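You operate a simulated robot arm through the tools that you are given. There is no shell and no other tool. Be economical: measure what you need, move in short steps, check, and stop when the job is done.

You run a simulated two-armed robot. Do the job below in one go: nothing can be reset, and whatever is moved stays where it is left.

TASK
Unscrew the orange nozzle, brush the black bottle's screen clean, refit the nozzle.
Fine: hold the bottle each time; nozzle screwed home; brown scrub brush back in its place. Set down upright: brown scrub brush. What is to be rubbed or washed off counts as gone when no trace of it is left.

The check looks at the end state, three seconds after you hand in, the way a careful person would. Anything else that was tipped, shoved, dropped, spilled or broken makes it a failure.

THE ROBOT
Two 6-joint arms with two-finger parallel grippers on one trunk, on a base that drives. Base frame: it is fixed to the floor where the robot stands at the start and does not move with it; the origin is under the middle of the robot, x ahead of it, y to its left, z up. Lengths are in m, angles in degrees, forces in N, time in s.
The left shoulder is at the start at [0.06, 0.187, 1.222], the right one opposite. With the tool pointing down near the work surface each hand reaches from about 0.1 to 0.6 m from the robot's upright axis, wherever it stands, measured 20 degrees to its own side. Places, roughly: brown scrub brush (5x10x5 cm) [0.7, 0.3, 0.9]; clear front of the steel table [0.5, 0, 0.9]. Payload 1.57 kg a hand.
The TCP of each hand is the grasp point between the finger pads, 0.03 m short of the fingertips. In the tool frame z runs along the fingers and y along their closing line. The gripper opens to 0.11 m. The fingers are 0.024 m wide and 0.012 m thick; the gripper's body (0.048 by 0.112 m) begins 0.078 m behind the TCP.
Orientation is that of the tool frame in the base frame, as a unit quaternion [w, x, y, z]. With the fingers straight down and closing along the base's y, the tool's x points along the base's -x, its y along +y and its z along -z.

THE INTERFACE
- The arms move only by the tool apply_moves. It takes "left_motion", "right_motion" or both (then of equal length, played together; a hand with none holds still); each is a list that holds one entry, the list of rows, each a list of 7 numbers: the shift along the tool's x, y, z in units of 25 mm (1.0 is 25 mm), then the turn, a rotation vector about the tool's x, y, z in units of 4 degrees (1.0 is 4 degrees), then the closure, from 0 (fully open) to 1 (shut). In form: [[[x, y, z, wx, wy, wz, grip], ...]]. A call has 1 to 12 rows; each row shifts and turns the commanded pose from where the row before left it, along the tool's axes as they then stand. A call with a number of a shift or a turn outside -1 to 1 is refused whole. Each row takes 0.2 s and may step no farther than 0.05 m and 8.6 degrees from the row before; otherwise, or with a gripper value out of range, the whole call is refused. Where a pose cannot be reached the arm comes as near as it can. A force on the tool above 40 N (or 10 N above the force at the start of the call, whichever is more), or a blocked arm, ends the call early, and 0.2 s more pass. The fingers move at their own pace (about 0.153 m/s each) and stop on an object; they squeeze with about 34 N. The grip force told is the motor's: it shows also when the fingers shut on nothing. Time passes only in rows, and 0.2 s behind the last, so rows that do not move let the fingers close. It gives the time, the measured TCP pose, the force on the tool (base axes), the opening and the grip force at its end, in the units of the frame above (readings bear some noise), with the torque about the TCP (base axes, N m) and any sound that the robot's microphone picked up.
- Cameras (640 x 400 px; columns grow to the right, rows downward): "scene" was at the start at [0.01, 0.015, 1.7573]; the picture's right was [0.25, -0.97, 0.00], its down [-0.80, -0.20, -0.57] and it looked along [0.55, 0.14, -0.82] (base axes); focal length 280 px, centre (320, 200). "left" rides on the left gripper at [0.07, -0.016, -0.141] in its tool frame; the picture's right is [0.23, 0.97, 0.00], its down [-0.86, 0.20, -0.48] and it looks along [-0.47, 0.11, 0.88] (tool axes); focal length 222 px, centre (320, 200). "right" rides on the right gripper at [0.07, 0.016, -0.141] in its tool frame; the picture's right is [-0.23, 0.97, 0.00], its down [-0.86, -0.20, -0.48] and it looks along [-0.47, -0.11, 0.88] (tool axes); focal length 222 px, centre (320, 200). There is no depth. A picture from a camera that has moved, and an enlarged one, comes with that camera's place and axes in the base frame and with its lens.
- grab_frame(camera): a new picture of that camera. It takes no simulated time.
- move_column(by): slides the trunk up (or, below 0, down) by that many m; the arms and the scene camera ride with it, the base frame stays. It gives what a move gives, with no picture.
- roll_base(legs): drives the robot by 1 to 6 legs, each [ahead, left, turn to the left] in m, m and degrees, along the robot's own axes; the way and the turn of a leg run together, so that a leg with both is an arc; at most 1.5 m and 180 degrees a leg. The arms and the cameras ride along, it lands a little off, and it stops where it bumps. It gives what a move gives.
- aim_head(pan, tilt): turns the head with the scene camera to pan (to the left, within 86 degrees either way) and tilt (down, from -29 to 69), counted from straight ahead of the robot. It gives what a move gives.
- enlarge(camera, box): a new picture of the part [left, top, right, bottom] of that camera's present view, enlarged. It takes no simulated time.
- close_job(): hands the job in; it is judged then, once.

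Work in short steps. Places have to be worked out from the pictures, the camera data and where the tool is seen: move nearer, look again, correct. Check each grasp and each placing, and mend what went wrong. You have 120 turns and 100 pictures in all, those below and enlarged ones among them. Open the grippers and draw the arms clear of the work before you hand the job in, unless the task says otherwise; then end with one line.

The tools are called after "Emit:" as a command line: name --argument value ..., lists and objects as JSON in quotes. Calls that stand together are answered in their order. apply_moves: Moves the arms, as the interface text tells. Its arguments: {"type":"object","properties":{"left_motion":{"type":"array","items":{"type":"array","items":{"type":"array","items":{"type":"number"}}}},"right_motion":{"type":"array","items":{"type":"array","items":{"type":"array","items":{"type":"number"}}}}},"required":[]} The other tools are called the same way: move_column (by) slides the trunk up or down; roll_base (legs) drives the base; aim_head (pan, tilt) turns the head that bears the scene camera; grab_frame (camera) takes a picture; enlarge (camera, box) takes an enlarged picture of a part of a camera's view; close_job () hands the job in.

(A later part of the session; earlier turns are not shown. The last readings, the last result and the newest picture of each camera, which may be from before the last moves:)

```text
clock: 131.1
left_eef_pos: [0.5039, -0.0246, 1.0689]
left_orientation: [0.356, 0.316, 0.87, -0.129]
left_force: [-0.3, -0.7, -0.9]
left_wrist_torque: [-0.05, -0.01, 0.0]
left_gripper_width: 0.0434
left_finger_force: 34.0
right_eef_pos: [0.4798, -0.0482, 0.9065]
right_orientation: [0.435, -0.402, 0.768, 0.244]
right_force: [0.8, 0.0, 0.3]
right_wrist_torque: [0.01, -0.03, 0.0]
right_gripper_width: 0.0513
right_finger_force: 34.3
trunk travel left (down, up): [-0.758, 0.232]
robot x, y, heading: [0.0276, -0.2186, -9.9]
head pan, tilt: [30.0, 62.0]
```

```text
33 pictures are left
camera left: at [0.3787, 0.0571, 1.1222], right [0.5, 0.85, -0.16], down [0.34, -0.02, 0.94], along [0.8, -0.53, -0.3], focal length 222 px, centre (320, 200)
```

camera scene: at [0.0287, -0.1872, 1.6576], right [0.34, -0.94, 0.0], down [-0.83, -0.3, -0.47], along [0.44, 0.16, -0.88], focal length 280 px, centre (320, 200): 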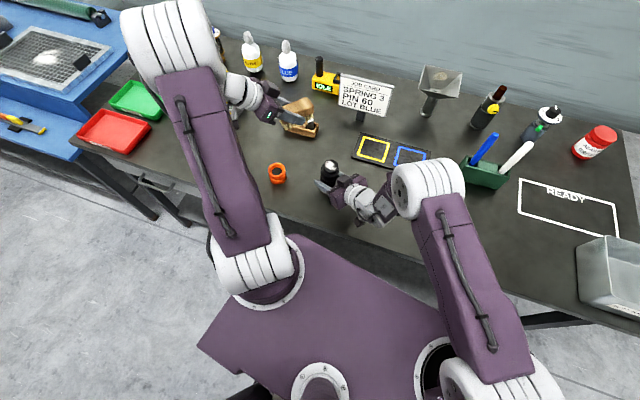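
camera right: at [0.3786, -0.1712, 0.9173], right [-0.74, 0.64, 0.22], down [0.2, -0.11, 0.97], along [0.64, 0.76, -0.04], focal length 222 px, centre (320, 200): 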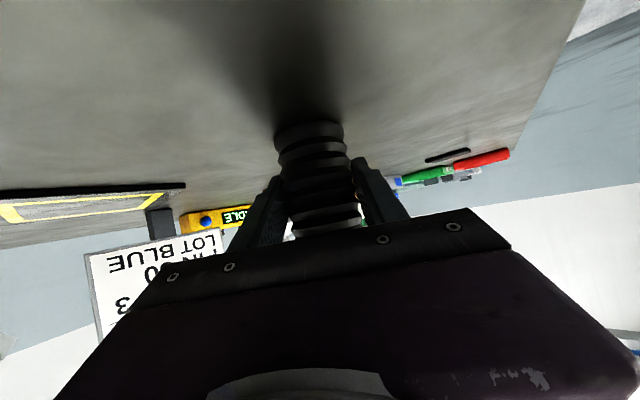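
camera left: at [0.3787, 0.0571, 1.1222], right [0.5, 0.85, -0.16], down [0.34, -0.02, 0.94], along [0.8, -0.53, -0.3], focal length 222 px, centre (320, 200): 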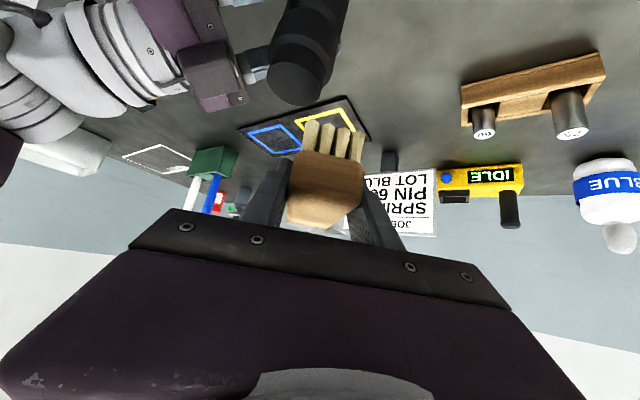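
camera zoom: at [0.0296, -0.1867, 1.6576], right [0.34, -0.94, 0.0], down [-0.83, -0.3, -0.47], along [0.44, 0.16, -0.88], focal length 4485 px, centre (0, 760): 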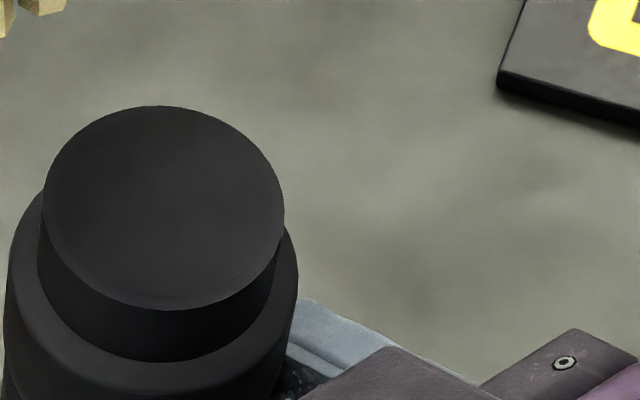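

No trace left. I bring the brush back by the reverse route to above its place.

Emit:
apply_moves --left_motion '[[[0.094, 0.772, -0.436, 0, 0, 0, 1], [0.094, 0.772, -0.436, 0, 0, 0, 1], [0.094, 0.772, -0.436, 0, 0, 0, 1], [0.094, 0.772, -0.436, 0, 0, 0, 1], [0.094, 0.772, -0.436, 0, 0, 0, 1]]]'

Emit:
apply_moves --left_motion '[[[0, 0, 0, -0.875, 0, -0.894, 1], [0, 0, 0, -0.875, 0, -0.894, 1], [0, 0, 0, -0.875, 0, -0.894, 1], [0, 0, 0, -0.875, 0, -0.894, 1], [0, 0, 0, -0.875, 0, -0.894, 1], [0, 0, 0, -0.875, 0, -0.894, 1], [0, 0, 0, -0.875, 0, -0.894, 1], [0, 0, 0, -0.875, 0, -0.894, 1], [0, 0, 0, -0.875, 0, -0.894, 1]]]'

Emit:
apply_moves --left_motion '[[[-0.212, 0.853, 0.693, 0, 0, 0, 1], [-0.212, 0.853, 0.693, 0, 0, 0, 1], [-0.212, 0.853, 0.693, 0, 0, 0, 1], [-0.212, 0.853, 0.693, 0, 0, 0, 1], [-0.212, 0.853, 0.693, 0, 0, 0, 1], [-0.212, 0.853, 0.693, 0, 0, 0, 1], [-0.212, 0.853, 0.693, 0, 0, 0, 1], [-0.212, 0.853, 0.693, 0, 0, 0, 1], [-0.212, 0.853, 0.693, 0, 0, 0, 1], [0, 0, 0, 0, 0, 0, 1]]]'

```text
clock: 132.3
left_eef_pos: [0.5312, 0.0794, 1.1007]
left_orientation: [0.356, 0.317, 0.87, -0.129]
left_force: [0.3, 0.6, -0.3]
left_wrist_torque: [0.01, -0.03, -0.03]
left_gripper_width: 0.0436
left_finger_force: 34.3
right_eef_pos: [0.4801, -0.0486, 0.906]
right_orientation: [0.434, -0.403, 0.768, 0.242]
right_force: [-0.5, 0.3, -0.1]
right_wrist_torque: [-0.01, 0.0, 0.01]
right_gripper_width: 0.0516
right_finger_force: 34.1
trunk travel left (down, up): [-0.758, 0.232]
robot x, y, heading: [0.029, -0.22, -10.1]
head pan, tilt: [30.0, 62.0]
```

```text
clock: 134.3
left_eef_pos: [0.5314, 0.0764, 1.0994]
left_orientation: [0.378, -0.042, 0.925, 0.018]
left_force: [-0.3, -0.2, -1.9]
left_wrist_torque: [0.0, -0.01, 0.02]
left_gripper_width: 0.0435
left_finger_force: 33.9
right_eef_pos: [0.4794, -0.0475, 0.9069]
right_orientation: [0.435, -0.402, 0.768, 0.244]
right_force: [-0.3, 0.0, -0.6]
right_wrist_torque: [-0.02, 0.02, 0.02]
right_gripper_width: 0.0513
right_finger_force: 33.6
trunk travel left (down, up): [-0.758, 0.232]
robot x, y, heading: [0.0256, -0.218, -10.0]
head pan, tilt: [30.0, 62.0]
```

```text
clock: 136.5
left_eef_pos: [0.6568, 0.2806, 1.023]
left_orientation: [0.378, -0.041, 0.925, 0.016]
left_force: [0.0, 0.8, -1.6]
left_wrist_torque: [-0.01, 0.01, -0.01]
left_gripper_width: 0.0438
left_finger_force: 33.7
right_eef_pos: [0.4797, -0.0492, 0.9062]
right_orientation: [0.434, -0.403, 0.768, 0.244]
right_force: [-0.2, 0.3, 0.4]
right_wrist_torque: [-0.03, 0.02, 0.01]
right_gripper_width: 0.0512
right_finger_force: 33.7
trunk travel left (down, up): [-0.758, 0.232]
robot x, y, heading: [0.0282, -0.2164, -9.9]
head pan, tilt: [30.0, 62.0]
```

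Good repeat. I lower to 3 mm above the table height, then creep.

Emit:
apply_moves --left_motion '[[[0.69, 0.024, 0.7, 0, 0, 0, 1], [0.69, 0.024, 0.7, 0, 0, 0, 1], [0.69, 0.024, 0.7, 0, 0, 0, 1], [0.69, 0.024, 0.7, 0, 0, 0, 1], [0.68, 0.024, 0.69, 0, 0, 0, 1], [0, 0, 0, 0, 0, 0, 1]]]'

Emit:
apply_moves --left_motion '[[[0.028, 0, 0.029, 0, 0, 0, 1], [0.028, 0, 0.029, 0, 0, 0, 1]]]'

Emit:
grab_frame --camera "left"

```text
clock: 137.9
left_eef_pos: [0.6552, 0.2845, 0.9009]
left_orientation: [0.378, -0.041, 0.925, 0.016]
left_force: [0.5, -0.1, -1.8]
left_wrist_torque: [-0.01, 0.05, 0.02]
left_gripper_width: 0.0435
left_finger_force: 33.5
right_eef_pos: [0.4795, -0.0482, 0.9059]
right_orientation: [0.436, -0.402, 0.768, 0.243]
right_force: [0.4, 0.0, -1.0]
right_wrist_torque: [0.0, -0.04, 0.0]
right_gripper_width: 0.0514
right_finger_force: 34.5
trunk travel left (down, up): [-0.758, 0.232]
robot x, y, heading: [0.0272, -0.2162, -9.9]
head pan, tilt: [30.0, 62.0]
```

```text
clock: 138.5
left_eef_pos: [0.6563, 0.2849, 0.8983]
left_orientation: [0.378, -0.041, 0.925, 0.016]
left_force: [-0.2, -0.2, -1.0]
left_wrist_torque: [-0.02, 0.0, -0.01]
left_gripper_width: 0.0436
left_finger_force: 34.1
right_eef_pos: [0.4792, -0.0485, 0.9055]
right_orientation: [0.435, -0.403, 0.768, 0.243]
right_force: [0.7, 0.1, -0.5]
right_wrist_torque: [-0.02, 0.0, 0.0]
right_gripper_width: 0.0511
right_finger_force: 33.7
trunk travel left (down, up): [-0.758, 0.232]
robot x, y, heading: [0.0296, -0.2189, -10.1]
head pan, tilt: [30.0, 62.0]
```

```text
32 pictures are left
camera left: at [0.5083, 0.255, 0.9511], right [-0.25, 0.96, -0.16], down [0.26, 0.22, 0.94], along [0.93, 0.19, -0.3], focal length 222 px, centre (320, 200)
```

left: 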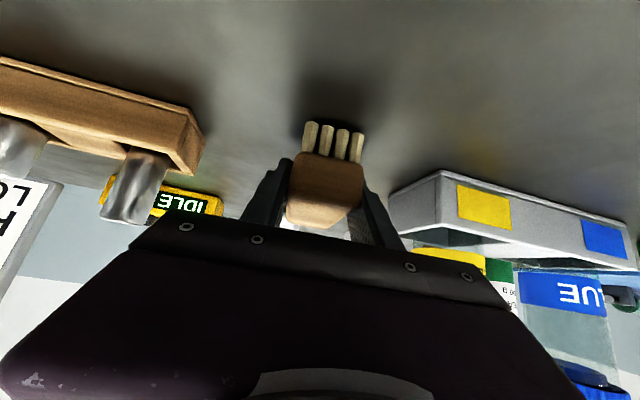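

Nearly down; two more short creeps to feel contact.

Emit:
apply_moves --left_motion '[[[0.028, 0, 0.029, 0, 0, 0, 1], [0.014, 0, 0.015, 0, 0, 0, 1]]]'

Emit:
apply_moves --left_motion '[[[0.014, 0, 0.015, 0, 0, 0, 1], [0.014, 0, 0.015, 0, 0, 0, 1]]]'

```text
clock: 139.1
left_eef_pos: [0.6559, 0.2841, 0.8975]
left_orientation: [0.377, -0.04, 0.925, 0.016]
left_force: [-0.4, -0.8, -1.3]
left_wrist_torque: [0.02, 0.0, 0.03]
left_gripper_width: 0.0434
left_finger_force: 33.7
right_eef_pos: [0.4804, -0.0487, 0.906]
right_orientation: [0.434, -0.403, 0.768, 0.243]
right_force: [0.5, -0.1, 0.1]
right_wrist_torque: [-0.04, 0.04, 0.02]
right_gripper_width: 0.0514
right_finger_force: 33.9
trunk travel left (down, up): [-0.758, 0.232]
robot x, y, heading: [0.027, -0.217, -10.1]
head pan, tilt: [30.0, 62.0]
```

```text
clock: 139.7
left_eef_pos: [0.6556, 0.2845, 0.8967]
left_orientation: [0.378, -0.04, 0.925, 0.015]
left_force: [-0.8, -1.4, -1.6]
left_wrist_torque: [0.0, 0.01, -0.01]
left_gripper_width: 0.0435
left_finger_force: 33.9
right_eef_pos: [0.4786, -0.0492, 0.9061]
right_orientation: [0.435, -0.402, 0.768, 0.244]
right_force: [-0.6, 0.3, 0.3]
right_wrist_torque: [-0.01, 0.0, -0.02]
right_gripper_width: 0.0512
right_finger_force: 33.9
trunk travel left (down, up): [-0.758, 0.232]
robot x, y, heading: [0.0281, -0.2132, -9.9]
head pan, tilt: [30.0, 62.0]
```

At the original grip height; one tiny step more, then open and rise.

Emit:
apply_moves --left_motion '[[[0.014, 0, 0.015, 0, 0, 0, 1], [0, 0, 0, 0, 0, 0, 0.3], [0, 0, 0, 0, 0, 0, 0.3], [-0.7, 0, -0.71, 0, 0, 0, 0.3], [-0.7, 0, -0.71, 0, 0, 0, 0.3], [-0.7, 0, -0.71, 0, 0, 0, 0.3], [-0.7, 0, -0.71, 0, 0, 0, 0.3], [-0.7, 0, -0.71, 0, 0, 0, 0.3], [-0.7, 0, -0.71, 0, 0, 0, 0.3], [-0.7, 0, -0.71, 0, 0, 0, 0.3], [-0.7, 0, -0.71, 0, 0, 0, 0.3]]]'

Emit:
grab_frame --camera "left"

Emit:
enlarge --camera "scene" --box '[200, 70, 320, 160]'

```text
clock: 142.1
left_eef_pos: [0.6563, 0.2834, 1.0935]
left_orientation: [0.377, -0.041, 0.925, 0.016]
left_force: [-0.6, -0.1, 0.2]
left_wrist_torque: [0.02, -0.04, -0.03]
left_gripper_width: 0.0769
left_finger_force: 0.1
right_eef_pos: [0.4792, -0.0494, 0.9064]
right_orientation: [0.436, -0.402, 0.767, 0.243]
right_force: [-0.5, -0.7, -1.1]
right_wrist_torque: [0.0, -0.02, 0.0]
right_gripper_width: 0.0513
right_finger_force: 34.3
trunk travel left (down, up): [-0.758, 0.232]
robot x, y, heading: [0.0247, -0.2173, -10.1]
head pan, tilt: [30.0, 62.0]
```

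```text
31 pictures are left
camera left: at [0.5079, 0.2548, 1.1463], right [-0.25, 0.96, -0.16], down [0.26, 0.22, 0.94], along [0.93, 0.19, -0.3], focal length 222 px, centre (320, 200)
```

left: 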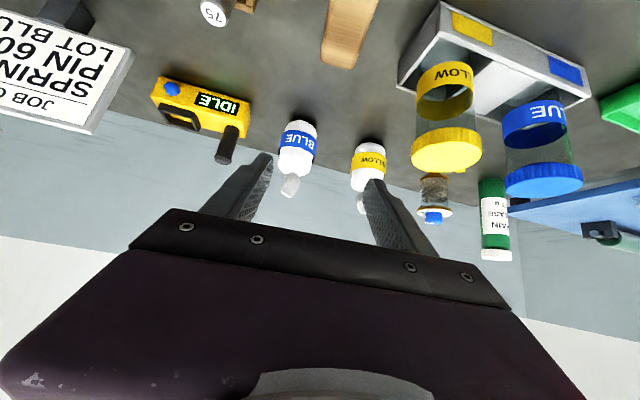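

```text
4.44 times, centred on (260, 115) of scene
camera zoom: at [0.0284, -0.1877, 1.6576], right [0.34, -0.94, 0.0], down [-0.83, -0.3, -0.47], along [0.44, 0.16, -0.88], focal length 1246 px, centre (587, 578)
```

zoom: 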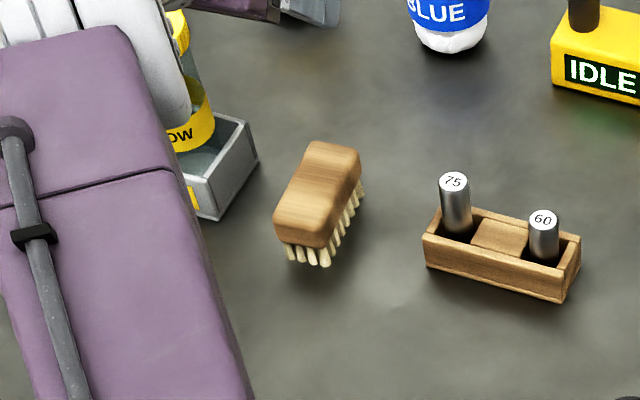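

Brush stands back in place, upright. Now the left hand returns over the nozzle, untilts, and rotates counter-clockwise to +164° so it has a full clockwise stroke for screwing.

Emit:
apply_moves --left_motion '[[[0, 0, 0, 0.88, 0, 0.89, 0.2], [0.511, -0.586, -0.493, 0, 1, 0, 0.2], [0.544, -0.586, -0.456, 0, 1, 0, 0.2], [0.574, -0.586, -0.417, 0, 1, 0, 0.2], [0.602, -0.586, -0.376, 0, 1, 0, 0.2], [0.627, -0.586, -0.333, 0, 1, 0, 0.2], [0.649, -0.586, -0.289, 0, 1, 0, 0.2], [0.667, -0.586, -0.243, 0, 1, 0, 0.2], [0.682, -0.586, -0.196, 0, 1, 0, 0.2], [0.694, -0.586, -0.148, 0, 1, 0, 0.2], [0.703, -0.586, -0.099, 0, 1, 0, 0.2], [0.708, -0.586, -0.05, 0, 1, 0, 0.2]]]'

Emit:
apply_moves --left_motion '[[[0, 0, 0, 0, 0, -1, 0.2], [0, 0, 0, 0, 0, -1, 0.2], [0, 0, 0, 0, 0, -1, 0.2], [0, 0, 0, 0, 0, -1, 0.2], [0, 0, 0, 0, 0, -1, 0.2], [0, 0, 0, 0, 0, -1, 0.2], [0, 0, 0, 0, 0, -1, 0.2], [0, 0, 0, 0, 0, -1, 0.2], [0, 0, 0, 0, 0, -1, 0.2], [0, 0, 0, 0, 0, -1, 0.2], [0, 0, 0, 0, 0, -1, 0.2], [0, 0, 0, 0, 0, -1, 0.2]]]'

Emit:
apply_moves --left_motion '[[[0, 0, 0, 0, 0, -1, 0.2], [0, 0, 0, 0, 0, -1, 0.2], [0, 0, 0, 0, 0, -1, 0.2], [0, 0, 0, 0, 0, -1, 0.2], [0, 0, 0, 0, 0, -1, 0.2], [0, 0, 0, 0, 0, -1, 0.2], [0, 0, 0, 0, 0, -1, 0.2], [0, 0, 0, 0, 0, -1, 0.2], [0, 0, 0, 0, 0, -1, 0.2], [0, 0, 0, 0, 0, -1, 0.2], [0, 0, 0, 0, 0, -1, 0.2], [0, 0, 0, 0, 0, -1, 0.2]]]'

Emit:
apply_moves --left_motion '[[[0, 0, 0, 0, 0, -1, 0.2], [0, 0, 0, 0, 0, -1, 0.2], [0, 0, 0, 0, 0, -1, 0.2], [0, 0, 0, 0, 0, -1, 0.2], [0, 0, 0, 0, 0, -1, 0.2], [0, 0, 0, 0, 0, -1, 0.2], [0, 0, 0, 0, 0, -1, 0.2], [0, 0, 0, 0, 0, -1, 0.2], [0, 0, 0, 0, 0, -1, 0.2], [0, 0, 0, 0, 0, -1, 0.2], [0, 0, 0, 0, 0, -1, 0.2], [0, 0, 0, 0, 0, -1, 0.2]]]'

Emit:
grab_frame --camera "left"

```text
clock: 144.7
left_eef_pos: [0.4601, 0.1231, 1.0928]
left_orientation: [0.003, -0.001, 1.0, 0.0]
left_force: [0.0, -0.5, 0.0]
left_wrist_torque: [0.04, 0.03, -0.01]
left_gripper_width: 0.0879
left_finger_force: 0.0
right_eef_pos: [0.4792, -0.0492, 0.9069]
right_orientation: [0.435, -0.403, 0.768, 0.244]
right_force: [0.2, -0.5, -1.2]
right_wrist_torque: [0.02, 0.03, 0.04]
right_gripper_width: 0.0515
right_finger_force: 34.0
trunk travel left (down, up): [-0.758, 0.232]
robot x, y, heading: [0.0244, -0.2172, -9.9]
head pan, tilt: [30.0, 62.0]
```

```text
clock: 147.3
left_eef_pos: [0.4621, 0.1227, 1.0936]
left_orientation: [0.003, -0.408, 0.913, -0.002]
left_force: [0.2, 0.0, 0.3]
left_wrist_torque: [0.02, 0.01, -0.01]
left_gripper_width: 0.0877
left_finger_force: 0.1
right_eef_pos: [0.4785, -0.0482, 0.9059]
right_orientation: [0.434, -0.403, 0.768, 0.244]
right_force: [-0.2, 0.3, -1.1]
right_wrist_torque: [0.01, 0.01, 0.0]
right_gripper_width: 0.0513
right_finger_force: 34.4
trunk travel left (down, up): [-0.758, 0.232]
robot x, y, heading: [0.0252, -0.2181, -9.9]
head pan, tilt: [30.0, 62.0]
```

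```text
clock: 149.9
left_eef_pos: [0.4607, 0.1237, 1.0926]
left_orientation: [-0.002, 0.744, -0.669, 0.003]
left_force: [-0.5, -0.2, -0.3]
left_wrist_torque: [-0.02, -0.02, -0.01]
left_gripper_width: 0.0884
left_finger_force: 0.1
right_eef_pos: [0.4794, -0.0491, 0.9058]
right_orientation: [0.435, -0.403, 0.767, 0.245]
right_force: [-0.9, -0.4, -0.3]
right_wrist_torque: [0.03, 0.01, 0.0]
right_gripper_width: 0.051
right_finger_force: 33.7
trunk travel left (down, up): [-0.758, 0.232]
robot x, y, heading: [0.0292, -0.2187, -9.9]
head pan, tilt: [30.0, 62.0]
```

```text
clock: 152.5
left_eef_pos: [0.4607, 0.1242, 1.0932]
left_orientation: [-0.001, 0.951, -0.309, 0.004]
left_force: [0.3, -0.6, 0.2]
left_wrist_torque: [0.01, -0.02, -0.01]
left_gripper_width: 0.088
left_finger_force: 0.0
right_eef_pos: [0.4799, -0.0481, 0.9061]
right_orientation: [0.434, -0.403, 0.768, 0.243]
right_force: [-0.3, -0.4, -1.3]
right_wrist_torque: [-0.03, 0.0, -0.01]
right_gripper_width: 0.0514
right_finger_force: 33.9
trunk travel left (down, up): [-0.758, 0.232]
robot x, y, heading: [0.0268, -0.2156, -10.3]
head pan, tilt: [30.0, 62.0]
```

```text
29 pictures are left
camera left: at [0.5248, 0.0957, 1.2358], right [-0.39, -0.92, 0.0], down [-0.81, 0.34, 0.47], along [-0.43, 0.18, -0.88], focal length 222 px, centre (320, 200)
```

left: 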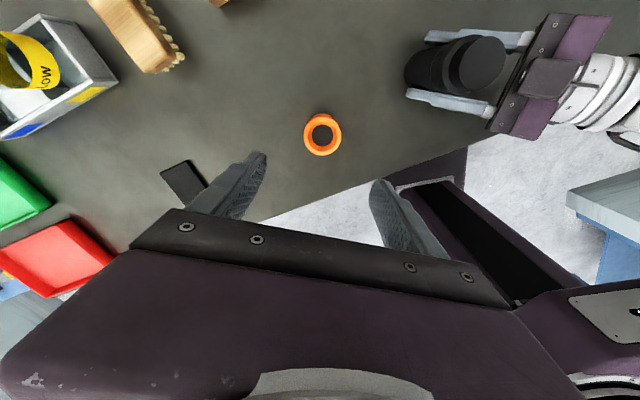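

Nozzle at ≈(0.463,0.119). I finish the rotation, align, and lower most of the way.

Emit:
apply_moves --left_motion '[[[0.16, 0.08, 0, 0, 0, -1, 0.2], [0, 0, 0.2, 0, 0, -1, 0.2], [0, 0, 0.8, 0, 0, -1, 0.2], [0, 0, 0.9, 0, 0, -1, 0.2], [0, 0, 0.9, 0, 0, -1, 0.2], [0, 0, 0.9, 0, 0, 0, 0.2], [0, 0, 0.9, 0, 0, 0, 0.2], [0, 0, 0.5, 0, 0, 0, 0.2], [0, 0, 0, 0, 0, 0, 0.2]]]'

Emit:
grab_frame --camera "left"

```text
clock: 154.5
left_eef_pos: [0.464, 0.1176, 0.9653]
left_orientation: [0.001, 0.99, -0.138, 0.005]
left_force: [0.0, 1.1, -0.5]
left_wrist_torque: [0.03, 0.0, 0.0]
left_gripper_width: 0.0881
left_finger_force: 0.1
right_eef_pos: [0.4792, -0.0493, 0.9073]
right_orientation: [0.435, -0.403, 0.767, 0.244]
right_force: [0.4, -0.5, 0.0]
right_wrist_torque: [0.0, 0.02, -0.01]
right_gripper_width: 0.0512
right_finger_force: 34.5
trunk travel left (down, up): [-0.758, 0.232]
robot x, y, heading: [0.0294, -0.2193, -10.0]
head pan, tilt: [30.0, 62.0]
```

```text
28 pictures are left
camera left: at [0.5334, 0.1148, 1.1082], right [-0.05, -1.0, 0.0], down [-0.88, 0.04, 0.47], along [-0.47, 0.02, -0.88], focal length 222 px, centre (320, 200)
```

left: 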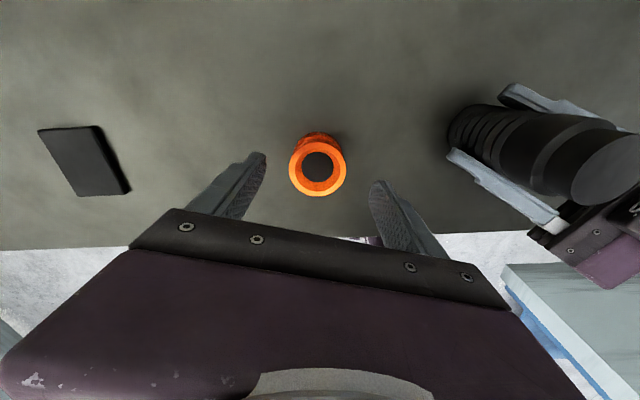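

I align by a few millimetres, descend to z≈0.897 and grip the nozzle.

Emit:
apply_moves --left_motion '[[[-0.15, -0.08, 0.6, 0, 0, 0, 0.2], [0, 0, 0.9, 0, 0, 0, 0.2], [0, 0, 0.9, 0, 0, 0, 0.2], [0, 0, 0.32, 0, 0, 0, 0.2], [0, 0, 0, 0, 0, 0, 1], [0, 0, 0, 0, 0, 0, 1], [0, 0, 0, 0, 0, 0, 1]]]'

Emit:
apply_moves --left_motion '[[[0, 0, -0.4, 0, 0, 0, 1], [0, 0, -0.8, 0, 0, 0, 1], [0, 0, -0.9, 0, 0, 0, 1], [0, 0, -0.9, 0, 0, 0, 1], [0, 0, -0.9, 0, 0, 0, 1], [0, 0, -0.9, 0, 0, 0, 1], [0, 0, -0.9, 0, 0, 0, 1], [0, 0, -0.9, 0, 0, 0, 1]]]'

Emit:
grab_frame --camera "left"

```text
clock: 156.1
left_eef_pos: [0.4624, 0.1227, 0.897]
left_orientation: [0.0, 0.99, -0.14, 0.005]
left_force: [0.9, -0.2, -0.8]
left_wrist_torque: [-0.03, -0.01, 0.0]
left_gripper_width: 0.0534
left_finger_force: 33.6
right_eef_pos: [0.4794, -0.0484, 0.9066]
right_orientation: [0.435, -0.403, 0.768, 0.244]
right_force: [-1.9, -0.1, -1.3]
right_wrist_torque: [-0.01, 0.04, 0.02]
right_gripper_width: 0.0513
right_finger_force: 34.0
trunk travel left (down, up): [-0.758, 0.232]
robot x, y, heading: [0.0287, -0.2144, -10.0]
head pan, tilt: [30.0, 62.0]
```

```text
clock: 157.9
left_eef_pos: [0.46, 0.1218, 1.063]
left_orientation: [0.001, 0.99, -0.14, 0.005]
left_force: [0.7, 0.5, -1.2]
left_wrist_torque: [-0.03, 0.0, -0.01]
left_gripper_width: 0.0532
left_finger_force: 34.0
right_eef_pos: [0.479, -0.0502, 0.9064]
right_orientation: [0.435, -0.403, 0.768, 0.244]
right_force: [-0.3, -1.1, -0.7]
right_wrist_torque: [0.03, 0.0, -0.02]
right_gripper_width: 0.0513
right_finger_force: 34.8
trunk travel left (down, up): [-0.758, 0.232]
robot x, y, heading: [0.0271, -0.2161, -9.9]
head pan, tilt: [30.0, 62.0]
```

```text
27 pictures are left
camera left: at [0.5299, 0.1182, 1.2056], right [-0.05, -1.0, 0.0], down [-0.88, 0.04, 0.47], along [-0.47, 0.02, -0.88], focal length 222 px, centre (320, 200)
```

left: 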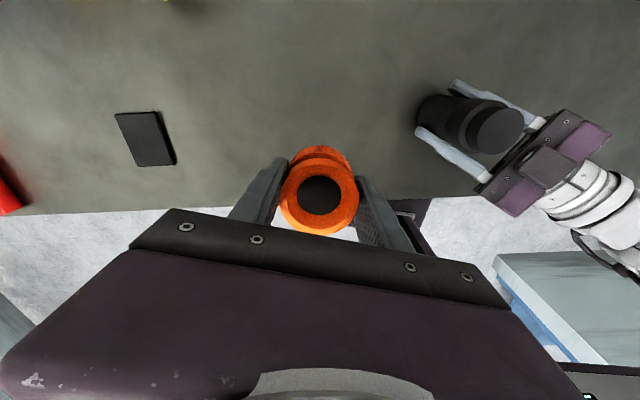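

Nozzle gripped as before. I carry it over the bottle neck, aiming TCP at (0.479,-0.051).

Emit:
apply_moves --left_motion '[[[0.378, 0.919, 0, 0, 0, 0, 1], [0.378, 0.919, 0, 0, 0, 0, 1], [0.378, 0.919, 0, 0, 0, 0, 1], [0.378, 0.919, 0, 0, 0, 0, 1], [0.378, 0.919, 0, 0, 0, 0, 1], [0.378, 0.919, 0, 0, 0, 0, 1], [0.378, 0.919, 0, 0, 0, 0, 1], [0, 0, 0, 0, 0, 0, 1]]]'

Emit:
enlarge --camera "scene" --box '[300, 130, 370, 190]'

Emit:
enlarge --camera "left" --box '[220, 80, 420, 240]'

```text
clock: 159.7
left_eef_pos: [0.4811, -0.0503, 1.0635]
left_orientation: [0.0, 0.99, -0.139, 0.004]
left_force: [-0.4, 0.5, -0.1]
left_wrist_torque: [-0.02, -0.03, -0.03]
left_gripper_width: 0.0533
left_finger_force: 34.5
right_eef_pos: [0.4789, -0.0481, 0.9065]
right_orientation: [0.433, -0.404, 0.768, 0.244]
right_force: [-0.2, -0.9, -0.7]
right_wrist_torque: [-0.05, 0.01, -0.01]
right_gripper_width: 0.0513
right_finger_force: 33.9
trunk travel left (down, up): [-0.758, 0.232]
robot x, y, heading: [0.025, -0.2175, -9.9]
head pan, tilt: [30.0, 62.0]
```

```text
6.67 times, centred on (335, 160) of scene
camera zoom: at [0.0287, -0.1869, 1.6576], right [0.34, -0.94, 0.0], down [-0.83, -0.3, -0.47], along [0.44, 0.16, -0.88], focal length 1869 px, centre (220, 467)
```

zoom: 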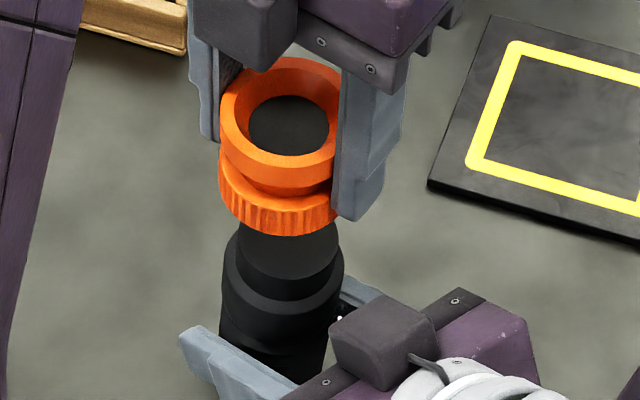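

```text
2.50 times, centred on (320, 160) of left
camera zoom: at [0.5496, -0.0541, 1.2061], right [-0.05, -1.0, 0.0], down [-0.88, 0.04, 0.47], along [-0.47, 0.02, -0.88], focal length 555 px, centre (320, 300)
```

zoom: 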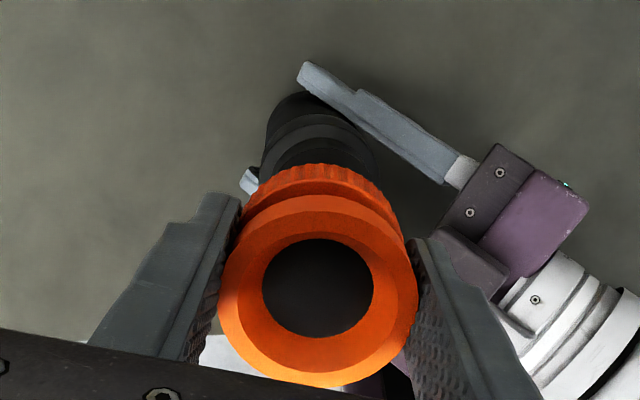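

Alignment is within about 2 mm. I nudge, descend to just above the thread, then creep to contact.

Emit:
apply_moves --left_motion '[[[-0.07, 0.05, 0.6, 0, 0, 0, 1], [0, 0, 0.6, 0, 0, 0, 1], [0, 0, 0.6, 0, 0, 0, 1], [0, 0, 0, 0, 0, 0, 1]]]'

Emit:
apply_moves --left_motion '[[[0, 0, 0.06, 0, 0, 0, 1], [0, 0, 0.06, 0, 0, 0, 1]]]'

Emit:
apply_moves --left_motion '[[[0, 0, 0.04, 0, 0, 0, 1], [0, 0, 0.04, 0, 0, 0, 1]]]'

Emit:
enlarge --camera "scene" --box '[300, 130, 370, 190]'

```text
clock: 160.7
left_eef_pos: [0.4779, -0.0512, 1.022]
left_orientation: [0.0, 0.99, -0.139, 0.009]
left_force: [-2.6, 0.8, 12.5]
left_wrist_torque: [0.19, -0.1, 0.04]
left_gripper_width: 0.0536
left_finger_force: 33.8
right_eef_pos: [0.4769, -0.0512, 0.9056]
right_orientation: [0.434, -0.402, 0.769, 0.242]
right_force: [-0.5, 0.1, 4.6]
right_wrist_torque: [-0.43, 0.44, -0.11]
right_gripper_width: 0.0512
right_finger_force: 33.6
trunk travel left (down, up): [-0.758, 0.232]
robot x, y, heading: [0.0247, -0.2136, -10.0]
head pan, tilt: [30.0, 62.0]
stopped in row 4 (left hand): the force on the tool passed its limit (the readings are from after the stop); the commanded pose is now the measured one
```

```text
clock: 161.2
left_eef_pos: [0.4791, -0.0511, 1.0214]
left_orientation: [-0.001, 0.99, -0.139, 0.011]
left_force: [-5.0, 2.4, 14.5]
left_wrist_torque: [0.29, -0.03, 0.07]
left_gripper_width: 0.0533
left_finger_force: 34.1
right_eef_pos: [0.4785, -0.0512, 0.9062]
right_orientation: [0.433, -0.403, 0.769, 0.242]
right_force: [-1.1, 1.0, 4.8]
right_wrist_torque: [-0.29, 0.47, -0.13]
right_gripper_width: 0.0511
right_finger_force: 34.0
trunk travel left (down, up): [-0.758, 0.232]
robot x, y, heading: [0.0271, -0.2157, -10.2]
head pan, tilt: [30.0, 62.0]
stopped in row 2 (left hand): the force on the tool passed its limit (the readings are from after the stop); the commanded pose is now the measured one
```

```text
clock: 161.7
left_eef_pos: [0.4792, -0.0511, 1.0219]
left_orientation: [-0.003, 0.99, -0.139, 0.011]
left_force: [-4.8, 3.1, 14.8]
left_wrist_torque: [0.22, -0.03, 0.05]
left_gripper_width: 0.0535
left_finger_force: 34.2
right_eef_pos: [0.4785, -0.0502, 0.9065]
right_orientation: [0.434, -0.401, 0.77, 0.241]
right_force: [-1.5, 0.7, 5.1]
right_wrist_torque: [-0.24, 0.53, -0.14]
right_gripper_width: 0.0512
right_finger_force: 34.4
trunk travel left (down, up): [-0.758, 0.232]
robot x, y, heading: [0.0336, -0.2208, -9.9]
head pan, tilt: [30.0, 62.0]
stopped in row 2 (left hand): the force on the tool passed its limit (the readings are from after the stop); the commanded pose is now the measured one
```

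```text
6.67 times, centred on (335, 160) of scene
camera zoom: at [0.0245, -0.1878, 1.6575], right [0.34, -0.94, 0.0], down [-0.83, -0.3, -0.47], along [0.44, 0.16, -0.88], focal length 1869 px, centre (220, 467)
```

zoom: 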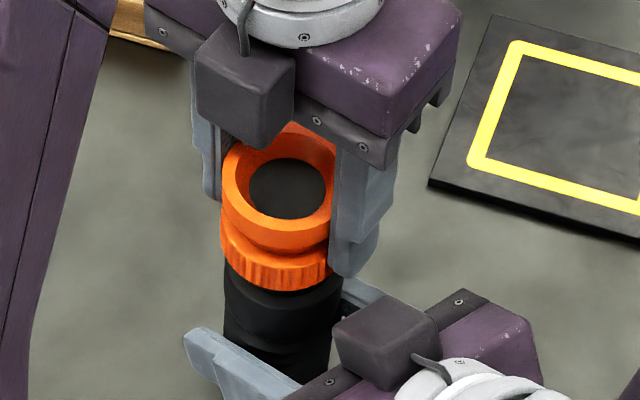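

The nozzle lands on the neck's rim at z 1.022; the torque puts the contact on the +x,+y side, so it must shift that way. I lift 3 mm, shift (+2,+1.5 mm) and try again.

Emit:
apply_moves --left_motion '[[[0, 0, -0.12, 0, 0, 0, 1], [0.06, -0.08, 0, 0, 0, 0, 1], [0, 0, 0, 0, 0, 0, 1]]]'

Emit:
apply_moves --left_motion '[[[0, 0, 0.06, 0, 0, 0, 1], [0, 0, 0.06, 0, 0, 0, 1], [0, 0, 0.06, 0, 0, 0, 1], [0, 0, 0.06, 0, 0, 0, 1]]]'

```text
clock: 162.5
left_eef_pos: [0.4823, -0.0494, 1.0242]
left_orientation: [0.0, 0.99, -0.138, 0.011]
left_force: [0.7, -0.2, 0.5]
left_wrist_torque: [0.0, 0.0, -0.03]
left_gripper_width: 0.0537
left_finger_force: 34.3
right_eef_pos: [0.4794, -0.0494, 0.905]
right_orientation: [0.434, -0.402, 0.769, 0.242]
right_force: [-2.2, 1.6, 13.9]
right_wrist_torque: [-0.26, -0.12, -0.01]
right_gripper_width: 0.0513
right_finger_force: 33.8
trunk travel left (down, up): [-0.758, 0.232]
robot x, y, heading: [0.0266, -0.2143, -9.9]
head pan, tilt: [30.0, 62.0]
```

```text
clock: 163.4
left_eef_pos: [0.4827, -0.0493, 1.021]
left_orientation: [-0.002, 0.99, -0.138, 0.014]
left_force: [-3.9, 2.8, 17.1]
left_wrist_torque: [-0.13, 0.07, 0.0]
left_gripper_width: 0.0536
left_finger_force: 33.9
right_eef_pos: [0.4794, -0.0506, 0.9062]
right_orientation: [0.435, -0.4, 0.77, 0.24]
right_force: [-0.9, 0.6, 3.9]
right_wrist_torque: [0.1, 0.33, -0.02]
right_gripper_width: 0.051
right_finger_force: 33.9
trunk travel left (down, up): [-0.758, 0.232]
robot x, y, heading: [0.0265, -0.2162, -9.8]
head pan, tilt: [30.0, 62.0]
stopped in row 4 (left hand): the force on the tool passed its limit (the readings are from after the stop); the commanded pose is now the measured one
```

Now the contact is on the −y side, so the best spot lies between. I lift, level the hand by 1°, shift (+1,−1 mm), and lower again.

Emit:
apply_moves --left_motion '[[[0, 0, -0.12, 0, 0, 0, 1], [0.044, 0.025, 0, -0.07, -0.24, 0, 1], [0, 0, 0, 0, 0, 0, 1]]]'

Emit:
apply_moves --left_motion '[[[0, 0, 0.06, 0, 0, 0, 1], [0, 0, 0.06, 0, 0, 0, 1], [0, 0, 0.06, 0, 0, 0, 1]]]'

Emit:
apply_moves --left_motion '[[[0, 0, 0.05, 0, 0, 0, 1], [0, 0, 0.05, 0, 0, 0, 1]]]'

```text
clock: 164.2
left_eef_pos: [0.4835, -0.0508, 1.0235]
left_orientation: [0.001, 0.99, -0.138, 0.003]
left_force: [0.9, -0.4, 0.3]
left_wrist_torque: [0.02, 0.0, 0.02]
left_gripper_width: 0.0532
left_finger_force: 33.6
right_eef_pos: [0.4797, -0.0505, 0.9064]
right_orientation: [0.435, -0.401, 0.769, 0.241]
right_force: [-2.6, 1.0, 12.8]
right_wrist_torque: [-0.19, -0.04, -0.02]
right_gripper_width: 0.0514
right_finger_force: 34.7
trunk travel left (down, up): [-0.758, 0.232]
robot x, y, heading: [0.0284, -0.2188, -9.9]
head pan, tilt: [30.0, 62.0]
```

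```text
clock: 165.0
left_eef_pos: [0.4838, -0.049, 1.0203]
left_orientation: [0.0, 0.99, -0.138, 0.006]
left_force: [-6.2, -2.3, 37.9]
left_wrist_torque: [-0.57, -0.33, -0.1]
left_gripper_width: 0.0534
left_finger_force: 33.8
right_eef_pos: [0.4802, -0.0494, 0.906]
right_orientation: [0.434, -0.4, 0.77, 0.24]
right_force: [14.9, 11.3, 0.3]
right_wrist_torque: [-0.09, 0.23, 0.38]
right_gripper_width: 0.0514
right_finger_force: 33.4
trunk travel left (down, up): [-0.758, 0.232]
robot x, y, heading: [0.0279, -0.2218, -10.1]
head pan, tilt: [30.0, 62.0]
```

```text
clock: 165.6
left_eef_pos: [0.4832, -0.0491, 1.0153]
left_orientation: [0.0, 0.99, -0.138, 0.005]
left_force: [-6.4, -0.6, 32.5]
left_wrist_torque: [-0.79, -0.43, 0.06]
left_gripper_width: 0.0535
left_finger_force: 33.9
right_eef_pos: [0.4805, -0.0513, 0.9055]
right_orientation: [0.435, -0.4, 0.77, 0.24]
right_force: [14.0, 7.2, 5.1]
right_wrist_torque: [-0.43, 0.1, 0.03]
right_gripper_width: 0.0515
right_finger_force: 33.9
trunk travel left (down, up): [-0.758, 0.232]
robot x, y, heading: [0.0246, -0.2163, -10.0]
head pan, tilt: [30.0, 62.0]
```

It slipped down to 1.015, but force is 32 N. I relieve 1 mm and look.

Emit:
apply_moves --left_motion '[[[0, 0, -0.04, 0, 0, 0, 1], [0, 0, 0, 0, 0, 0, 1]]]'

Emit:
enlarge --camera "scene" --box '[300, 130, 370, 190]'

Emit:
enlarge --camera "left" --box '[220, 80, 420, 240]'

```text
clock: 166.2
left_eef_pos: [0.4821, -0.0502, 1.0174]
left_orientation: [0.0, 0.99, -0.138, 0.003]
left_force: [-0.7, -0.6, -0.8]
left_wrist_torque: [0.01, 0.02, -0.04]
left_gripper_width: 0.0536
left_finger_force: 33.8
right_eef_pos: [0.4797, -0.0503, 0.9059]
right_orientation: [0.434, -0.401, 0.77, 0.24]
right_force: [-2.9, 2.7, 17.7]
right_wrist_torque: [-0.23, -0.13, -0.02]
right_gripper_width: 0.0514
right_finger_force: 33.6
trunk travel left (down, up): [-0.758, 0.232]
robot x, y, heading: [0.0262, -0.2176, -9.9]
head pan, tilt: [30.0, 62.0]
```

```text
6.67 times, centred on (335, 160) of scene
camera zoom: at [0.0258, -0.1874, 1.6576], right [0.34, -0.94, 0.0], down [-0.83, -0.3, -0.47], along [0.44, 0.16, -0.88], focal length 1869 px, centre (220, 467)
```

zoom: 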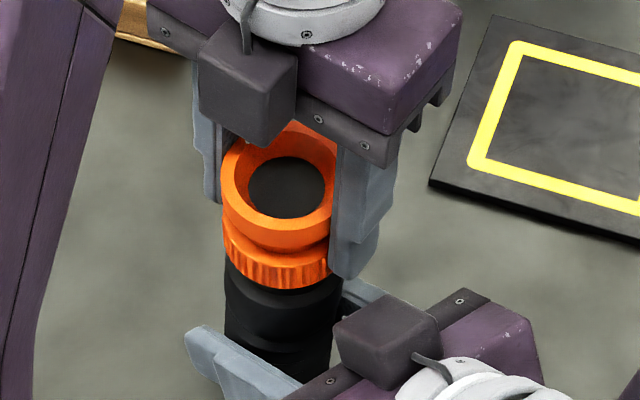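

```text
2.50 times, centred on (320, 160) of left
camera zoom: at [0.552, -0.0537, 1.1591], right [-0.05, -1.0, 0.0], down [-0.88, 0.04, 0.47], along [-0.47, 0.02, -0.88], focal length 555 px, centre (320, 300)
```

zoom: 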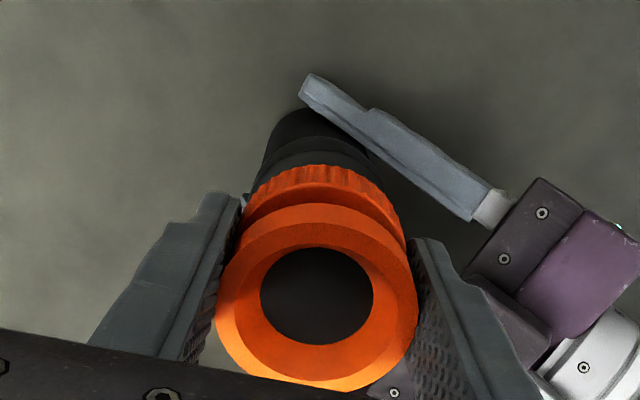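

The nozzle looks coaxial. I touch down lightly and start turning clockwise, following the thread.

Emit:
apply_moves --left_motion '[[[0, 0, 0.04, 0, 0, 1, 1], [0, 0, 0.01, 0, 0, 1, 1], [0, 0, 0.003, 0, 0, 1, 1], [0, 0, 0.003, 0, 0, 1, 1], [0, 0, 0.003, 0, 0, 1, 1], [0, 0, 0.003, 0, 0, 1, 1], [0, 0, 0.003, 0, 0, 1, 1], [0, 0, 0.003, 0, 0, 1, 1], [0, 0, 0.003, 0, 0, 1, 1], [0, 0, 0.003, 0, 0, 1, 1], [0, 0, 0.003, 0, 0, 1, 1], [0, 0, 0.003, 0, 0, 1, 1]]]'

```text
clock: 168.8
left_eef_pos: [0.4828, -0.0507, 1.0136]
left_orientation: [-0.001, 0.848, -0.53, 0.003]
left_force: [-1.6, -5.6, 0.1]
left_wrist_torque: [-0.18, 0.02, 0.09]
left_gripper_width: 0.0532
left_finger_force: 33.9
right_eef_pos: [0.4791, -0.05, 0.9056]
right_orientation: [0.434, -0.401, 0.77, 0.241]
right_force: [-1.3, 8.5, 16.5]
right_wrist_torque: [-0.8, 0.04, -0.1]
right_gripper_width: 0.0514
right_finger_force: 33.7
trunk travel left (down, up): [-0.758, 0.232]
robot x, y, heading: [0.0268, -0.2188, -9.7]
head pan, tilt: [30.0, 62.0]
```

It dropped to 1.0136 with no vertical force and a side force: the nozzle is now over the neck. I keep turning with a bit more feed.

Emit:
apply_moves --left_motion '[[[0, 0, 0.01, 0, 0, 1, 1], [0, 0, 0.01, 0, 0, 1, 1], [0, 0, 0.01, 0, 0, 1, 1], [0, 0, 0.01, 0, 0, 1, 1], [0, 0, 0.005, 0, 0, 1, 1], [0, 0, 0.005, 0, 0, 1, 1], [0, 0, 0.005, 0, 0, 1, 1], [0, 0, 0.005, 0, 0, 1, 1], [0, 0, 0.005, 0, 0, 1, 1], [0, 0, 0.005, 0, 0, 1, 1], [0, 0, 0.005, 0, 0, 1, 1], [0, 0, 0.005, 0, 0, 1, 1]]]'

Emit:
enlarge --camera "scene" --box '[300, 130, 370, 190]'

```text
clock: 171.4
left_eef_pos: [0.483, -0.0501, 1.0121]
left_orientation: [0.002, -0.559, 0.829, -0.002]
left_force: [-7.9, -5.7, 0.1]
left_wrist_torque: [-0.19, 0.22, 0.09]
left_gripper_width: 0.0535
left_finger_force: 33.6
right_eef_pos: [0.4796, -0.05, 0.9039]
right_orientation: [0.434, -0.4, 0.771, 0.24]
right_force: [5.3, 9.1, 10.4]
right_wrist_torque: [-0.41, 0.34, 0.01]
right_gripper_width: 0.0512
right_finger_force: 33.9
trunk travel left (down, up): [-0.758, 0.232]
robot x, y, heading: [0.0279, -0.2185, -10.0]
head pan, tilt: [30.0, 62.0]
```

```text
6.67 times, centred on (335, 160) of scene
camera zoom: at [0.0267, -0.1868, 1.6576], right [0.34, -0.94, 0.0], down [-0.83, -0.3, -0.47], along [0.44, 0.16, -0.88], focal length 1869 px, centre (220, 467)
```

zoom: 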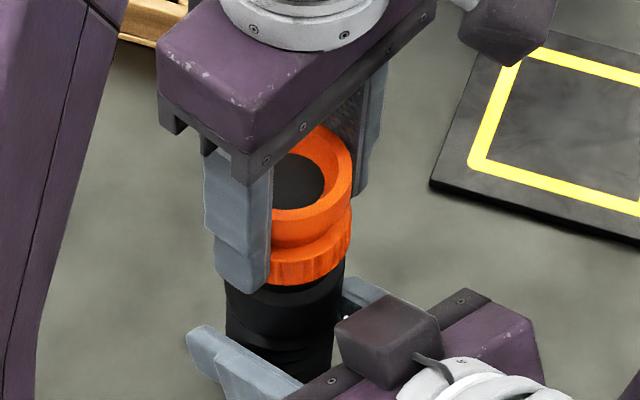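

Progress without vertical load. I ease the side load and keep turning with feed.

Emit:
apply_moves --left_motion '[[[0.04, 0.026, 0.01, 0, 0, 1, 1], [0, 0, 0.01, 0, 0, 1, 1], [0, 0, 0.006, 0, 0, 1, 1], [0, 0, 0.006, 0, 0, 1, 1], [0, 0, 0.006, 0, 0, 1, 1], [0, 0, 0.006, 0, 0, 1, 1], [0, 0, 0.006, 0, 0, 1, 1], [0, 0, 0.006, 0, 0, 1, 1], [0, 0, 0.006, 0, 0, 1, 1], [0, 0, 0.006, 0, 0, 1, 1], [0, 0, 0.006, 0, 0, 1, 1], [0, 0, 0.006, 0, 0, 1, 1]]]'

Emit:
apply_moves --left_motion '[[[0, 0, 0.004, 0, 0, 1, 1], [0, 0, 0.004, 0, 0, 1, 1], [0, 0, 0.004, 0, 0, 1, 1], [0, 0, 0.004, 0, 0, 1, 1], [0, 0, 0.004, 0, 0, 1, 1], [0, 0, 0.004, 0, 0, 1, 1], [0, 0, 0.004, 0, 0, 1, 1], [0, 0, 0.004, 0, 0, 1, 1], [0, 0, 0.004, 0, 0, 1, 1], [0, 0, 0.004, 0, 0, 1, 1], [0, 0, 0.004, 0, 0, 1, 1], [0, 0, 0.004, 0, 0, 1, 1]]]'

```text
clock: 174.0
left_eef_pos: [0.4826, -0.051, 1.0107]
left_orientation: [0.003, -0.173, 0.985, -0.001]
left_force: [-9.4, 4.0, 1.6]
left_wrist_torque: [0.16, 0.28, 0.11]
left_gripper_width: 0.0533
left_finger_force: 34.3
right_eef_pos: [0.4804, -0.0515, 0.9046]
right_orientation: [0.434, -0.4, 0.771, 0.24]
right_force: [10.5, -1.6, 10.5]
right_wrist_torque: [0.29, 0.33, -0.09]
right_gripper_width: 0.0513
right_finger_force: 33.7
trunk travel left (down, up): [-0.758, 0.232]
robot x, y, heading: [0.0247, -0.2187, -10.2]
head pan, tilt: [30.0, 62.0]
```

```text
clock: 176.6
left_eef_pos: [0.4835, -0.0514, 1.0106]
left_orientation: [0.004, 0.242, 0.97, 0.001]
left_force: [-9.4, 15.1, 3.3]
left_wrist_torque: [0.52, 0.27, 0.22]
left_gripper_width: 0.0534
left_finger_force: 33.9
right_eef_pos: [0.4819, -0.0502, 0.9059]
right_orientation: [0.435, -0.399, 0.771, 0.239]
right_force: [13.2, -14.3, 13.6]
right_wrist_torque: [0.95, 0.1, -0.22]
right_gripper_width: 0.0512
right_finger_force: 33.7
trunk travel left (down, up): [-0.758, 0.232]
robot x, y, heading: [0.0271, -0.2184, -9.9]
head pan, tilt: [30.0, 62.0]
```

Torque now resists (0.22 Nm) at z≈1.0106: thread engaged. Ease side load and continue two batches.

Emit:
apply_moves --left_motion '[[[0.05, 0.03, 0.003, 0, 0, 1, 1], [0, 0, 0.003, 0, 0, 1, 1], [0, 0, 0.003, 0, 0, 1, 1], [0, 0, 0.003, 0, 0, 1, 1], [0, 0, 0.003, 0, 0, 1, 1], [0, 0, 0.003, 0, 0, 1, 1], [0, 0, 0.003, 0, 0, 1, 1], [0, 0, 0.003, 0, 0, 1, 1], [0, 0, 0.003, 0, 0, 1, 1], [0, 0, 0.003, 0, 0, 1, 1], [0, 0, 0.003, 0, 0, 1, 1], [0, 0, 0.003, 0, 0, 1, 1]]]'

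Emit:
apply_moves --left_motion '[[[0, 0, 0.003, 0, 0, 1, 1], [0, 0, 0.003, 0, 0, 1, 1], [0, 0, 0.003, 0, 0, 1, 1], [0, 0, 0.003, 0, 0, 1, 1], [0, 0, 0.003, 0, 0, 1, 1], [0, 0, 0.003, 0, 0, 1, 1], [0, 0, 0.003, 0, 0, 1, 1], [0, 0, 0.003, 0, 0, 1, 1], [0, 0, 0.003, 0, 0, 1, 1], [0, 0, 0.003, 0, 0, 1, 1], [0, 0, 0.003, 0, 0, 1, 1], [0, 0, 0.003, 0, 0, 1, 1]]]'

Emit:
enlarge --camera "scene" --box '[300, 130, 370, 190]'

```text
clock: 179.2
left_eef_pos: [0.483, -0.049, 1.0091]
left_orientation: [0.003, 0.615, 0.788, 0.002]
left_force: [-0.1, 11.0, 0.3]
left_wrist_torque: [0.25, 0.0, 0.11]
left_gripper_width: 0.0532
left_finger_force: 34.0
right_eef_pos: [0.4808, -0.0499, 0.9061]
right_orientation: [0.434, -0.4, 0.77, 0.24]
right_force: [4.1, -13.6, 15.3]
right_wrist_torque: [0.53, -0.44, -0.12]
right_gripper_width: 0.0515
right_finger_force: 34.0
trunk travel left (down, up): [-0.758, 0.232]
robot x, y, heading: [0.0294, -0.2181, -10.0]
head pan, tilt: [30.0, 62.0]
```

```text
clock: 181.8
left_eef_pos: [0.4828, -0.0492, 1.0079]
left_orientation: [0.003, 0.883, 0.469, 0.001]
left_force: [-9.6, -12.3, 2.5]
left_wrist_torque: [-0.03, 1.41, 0.05]
left_gripper_width: 0.0537
left_finger_force: 33.7
right_eef_pos: [0.4812, -0.0504, 0.9044]
right_orientation: [0.433, -0.402, 0.77, 0.241]
right_force: [8.7, 11.6, 1.9]
right_wrist_torque: [-1.21, -0.25, -0.05]
right_gripper_width: 0.0516
right_finger_force: 34.3
trunk travel left (down, up): [-0.758, 0.232]
robot x, y, heading: [0.0294, -0.219, -10.2]
head pan, tilt: [30.0, 62.0]
```

```text
6.67 times, centred on (335, 160) of scene
camera zoom: at [0.0282, -0.1871, 1.6576], right [0.34, -0.94, 0.0], down [-0.83, -0.3, -0.47], along [0.44, 0.16, -0.88], focal length 1869 px, centre (220, 467)
```

zoom: 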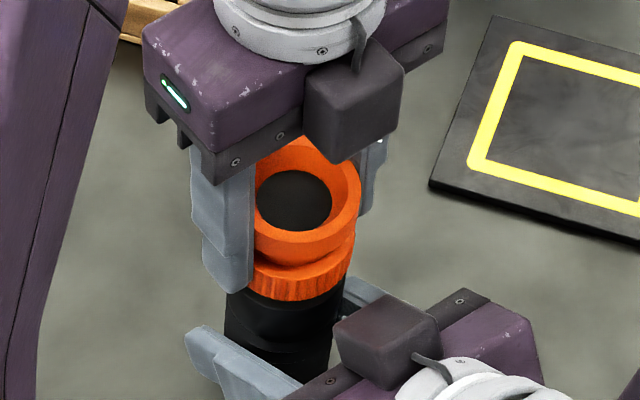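

Thread feeding: z 1.0079. I go on clockwise, carefully toward −164°, with checks.

Emit:
apply_moves --left_motion '[[[0, 0, 0.003, 0, 0, 1, 1], [0, 0, 0.003, 0, 0, 1, 1], [0, 0, 0.003, 0, 0, 1, 1], [0, 0, 0.003, 0, 0, 1, 1], [0, 0, 0.003, 0, 0, 1, 1]]]'

Emit:
apply_moves --left_motion '[[[0, 0, 0.003, 0, 0, 1, 1], [0, 0, 0.003, 0, 0, 1, 1], [0, 0, 0.003, 0, 0, 1, 1], [0, 0, 0.003, 0, 0, 1, 1]]]'

```text
clock: 183.0
left_eef_pos: [0.4836, -0.0483, 1.0074]
left_orientation: [0.001, 0.951, 0.308, 0.004]
left_force: [-5.0, -12.6, -0.8]
left_wrist_torque: [0.02, 1.07, 0.06]
left_gripper_width: 0.0536
left_finger_force: 34.1
right_eef_pos: [0.4823, -0.0501, 0.9044]
right_orientation: [0.434, -0.4, 0.771, 0.24]
right_force: [4.7, 13.7, 2.4]
right_wrist_torque: [-1.29, -0.62, -0.03]
right_gripper_width: 0.0515
right_finger_force: 34.0
trunk travel left (down, up): [-0.758, 0.232]
robot x, y, heading: [0.0286, -0.2168, -9.7]
head pan, tilt: [30.0, 62.0]
```

```text
clock: 184.0
left_eef_pos: [0.4842, -0.0508, 1.0071]
left_orientation: [0.001, 0.985, 0.174, 0.004]
left_force: [2.0, -3.7, 1.6]
left_wrist_torque: [0.44, 0.69, 0.05]
left_gripper_width: 0.0536
left_finger_force: 33.9
right_eef_pos: [0.4805, -0.0504, 0.9034]
right_orientation: [0.433, -0.401, 0.771, 0.241]
right_force: [-1.0, 7.7, 4.0]
right_wrist_torque: [-0.92, -0.9, -0.05]
right_gripper_width: 0.0516
right_finger_force: 34.1
trunk travel left (down, up): [-0.758, 0.232]
robot x, y, heading: [0.0309, -0.2168, -9.8]
head pan, tilt: [30.0, 62.0]
```

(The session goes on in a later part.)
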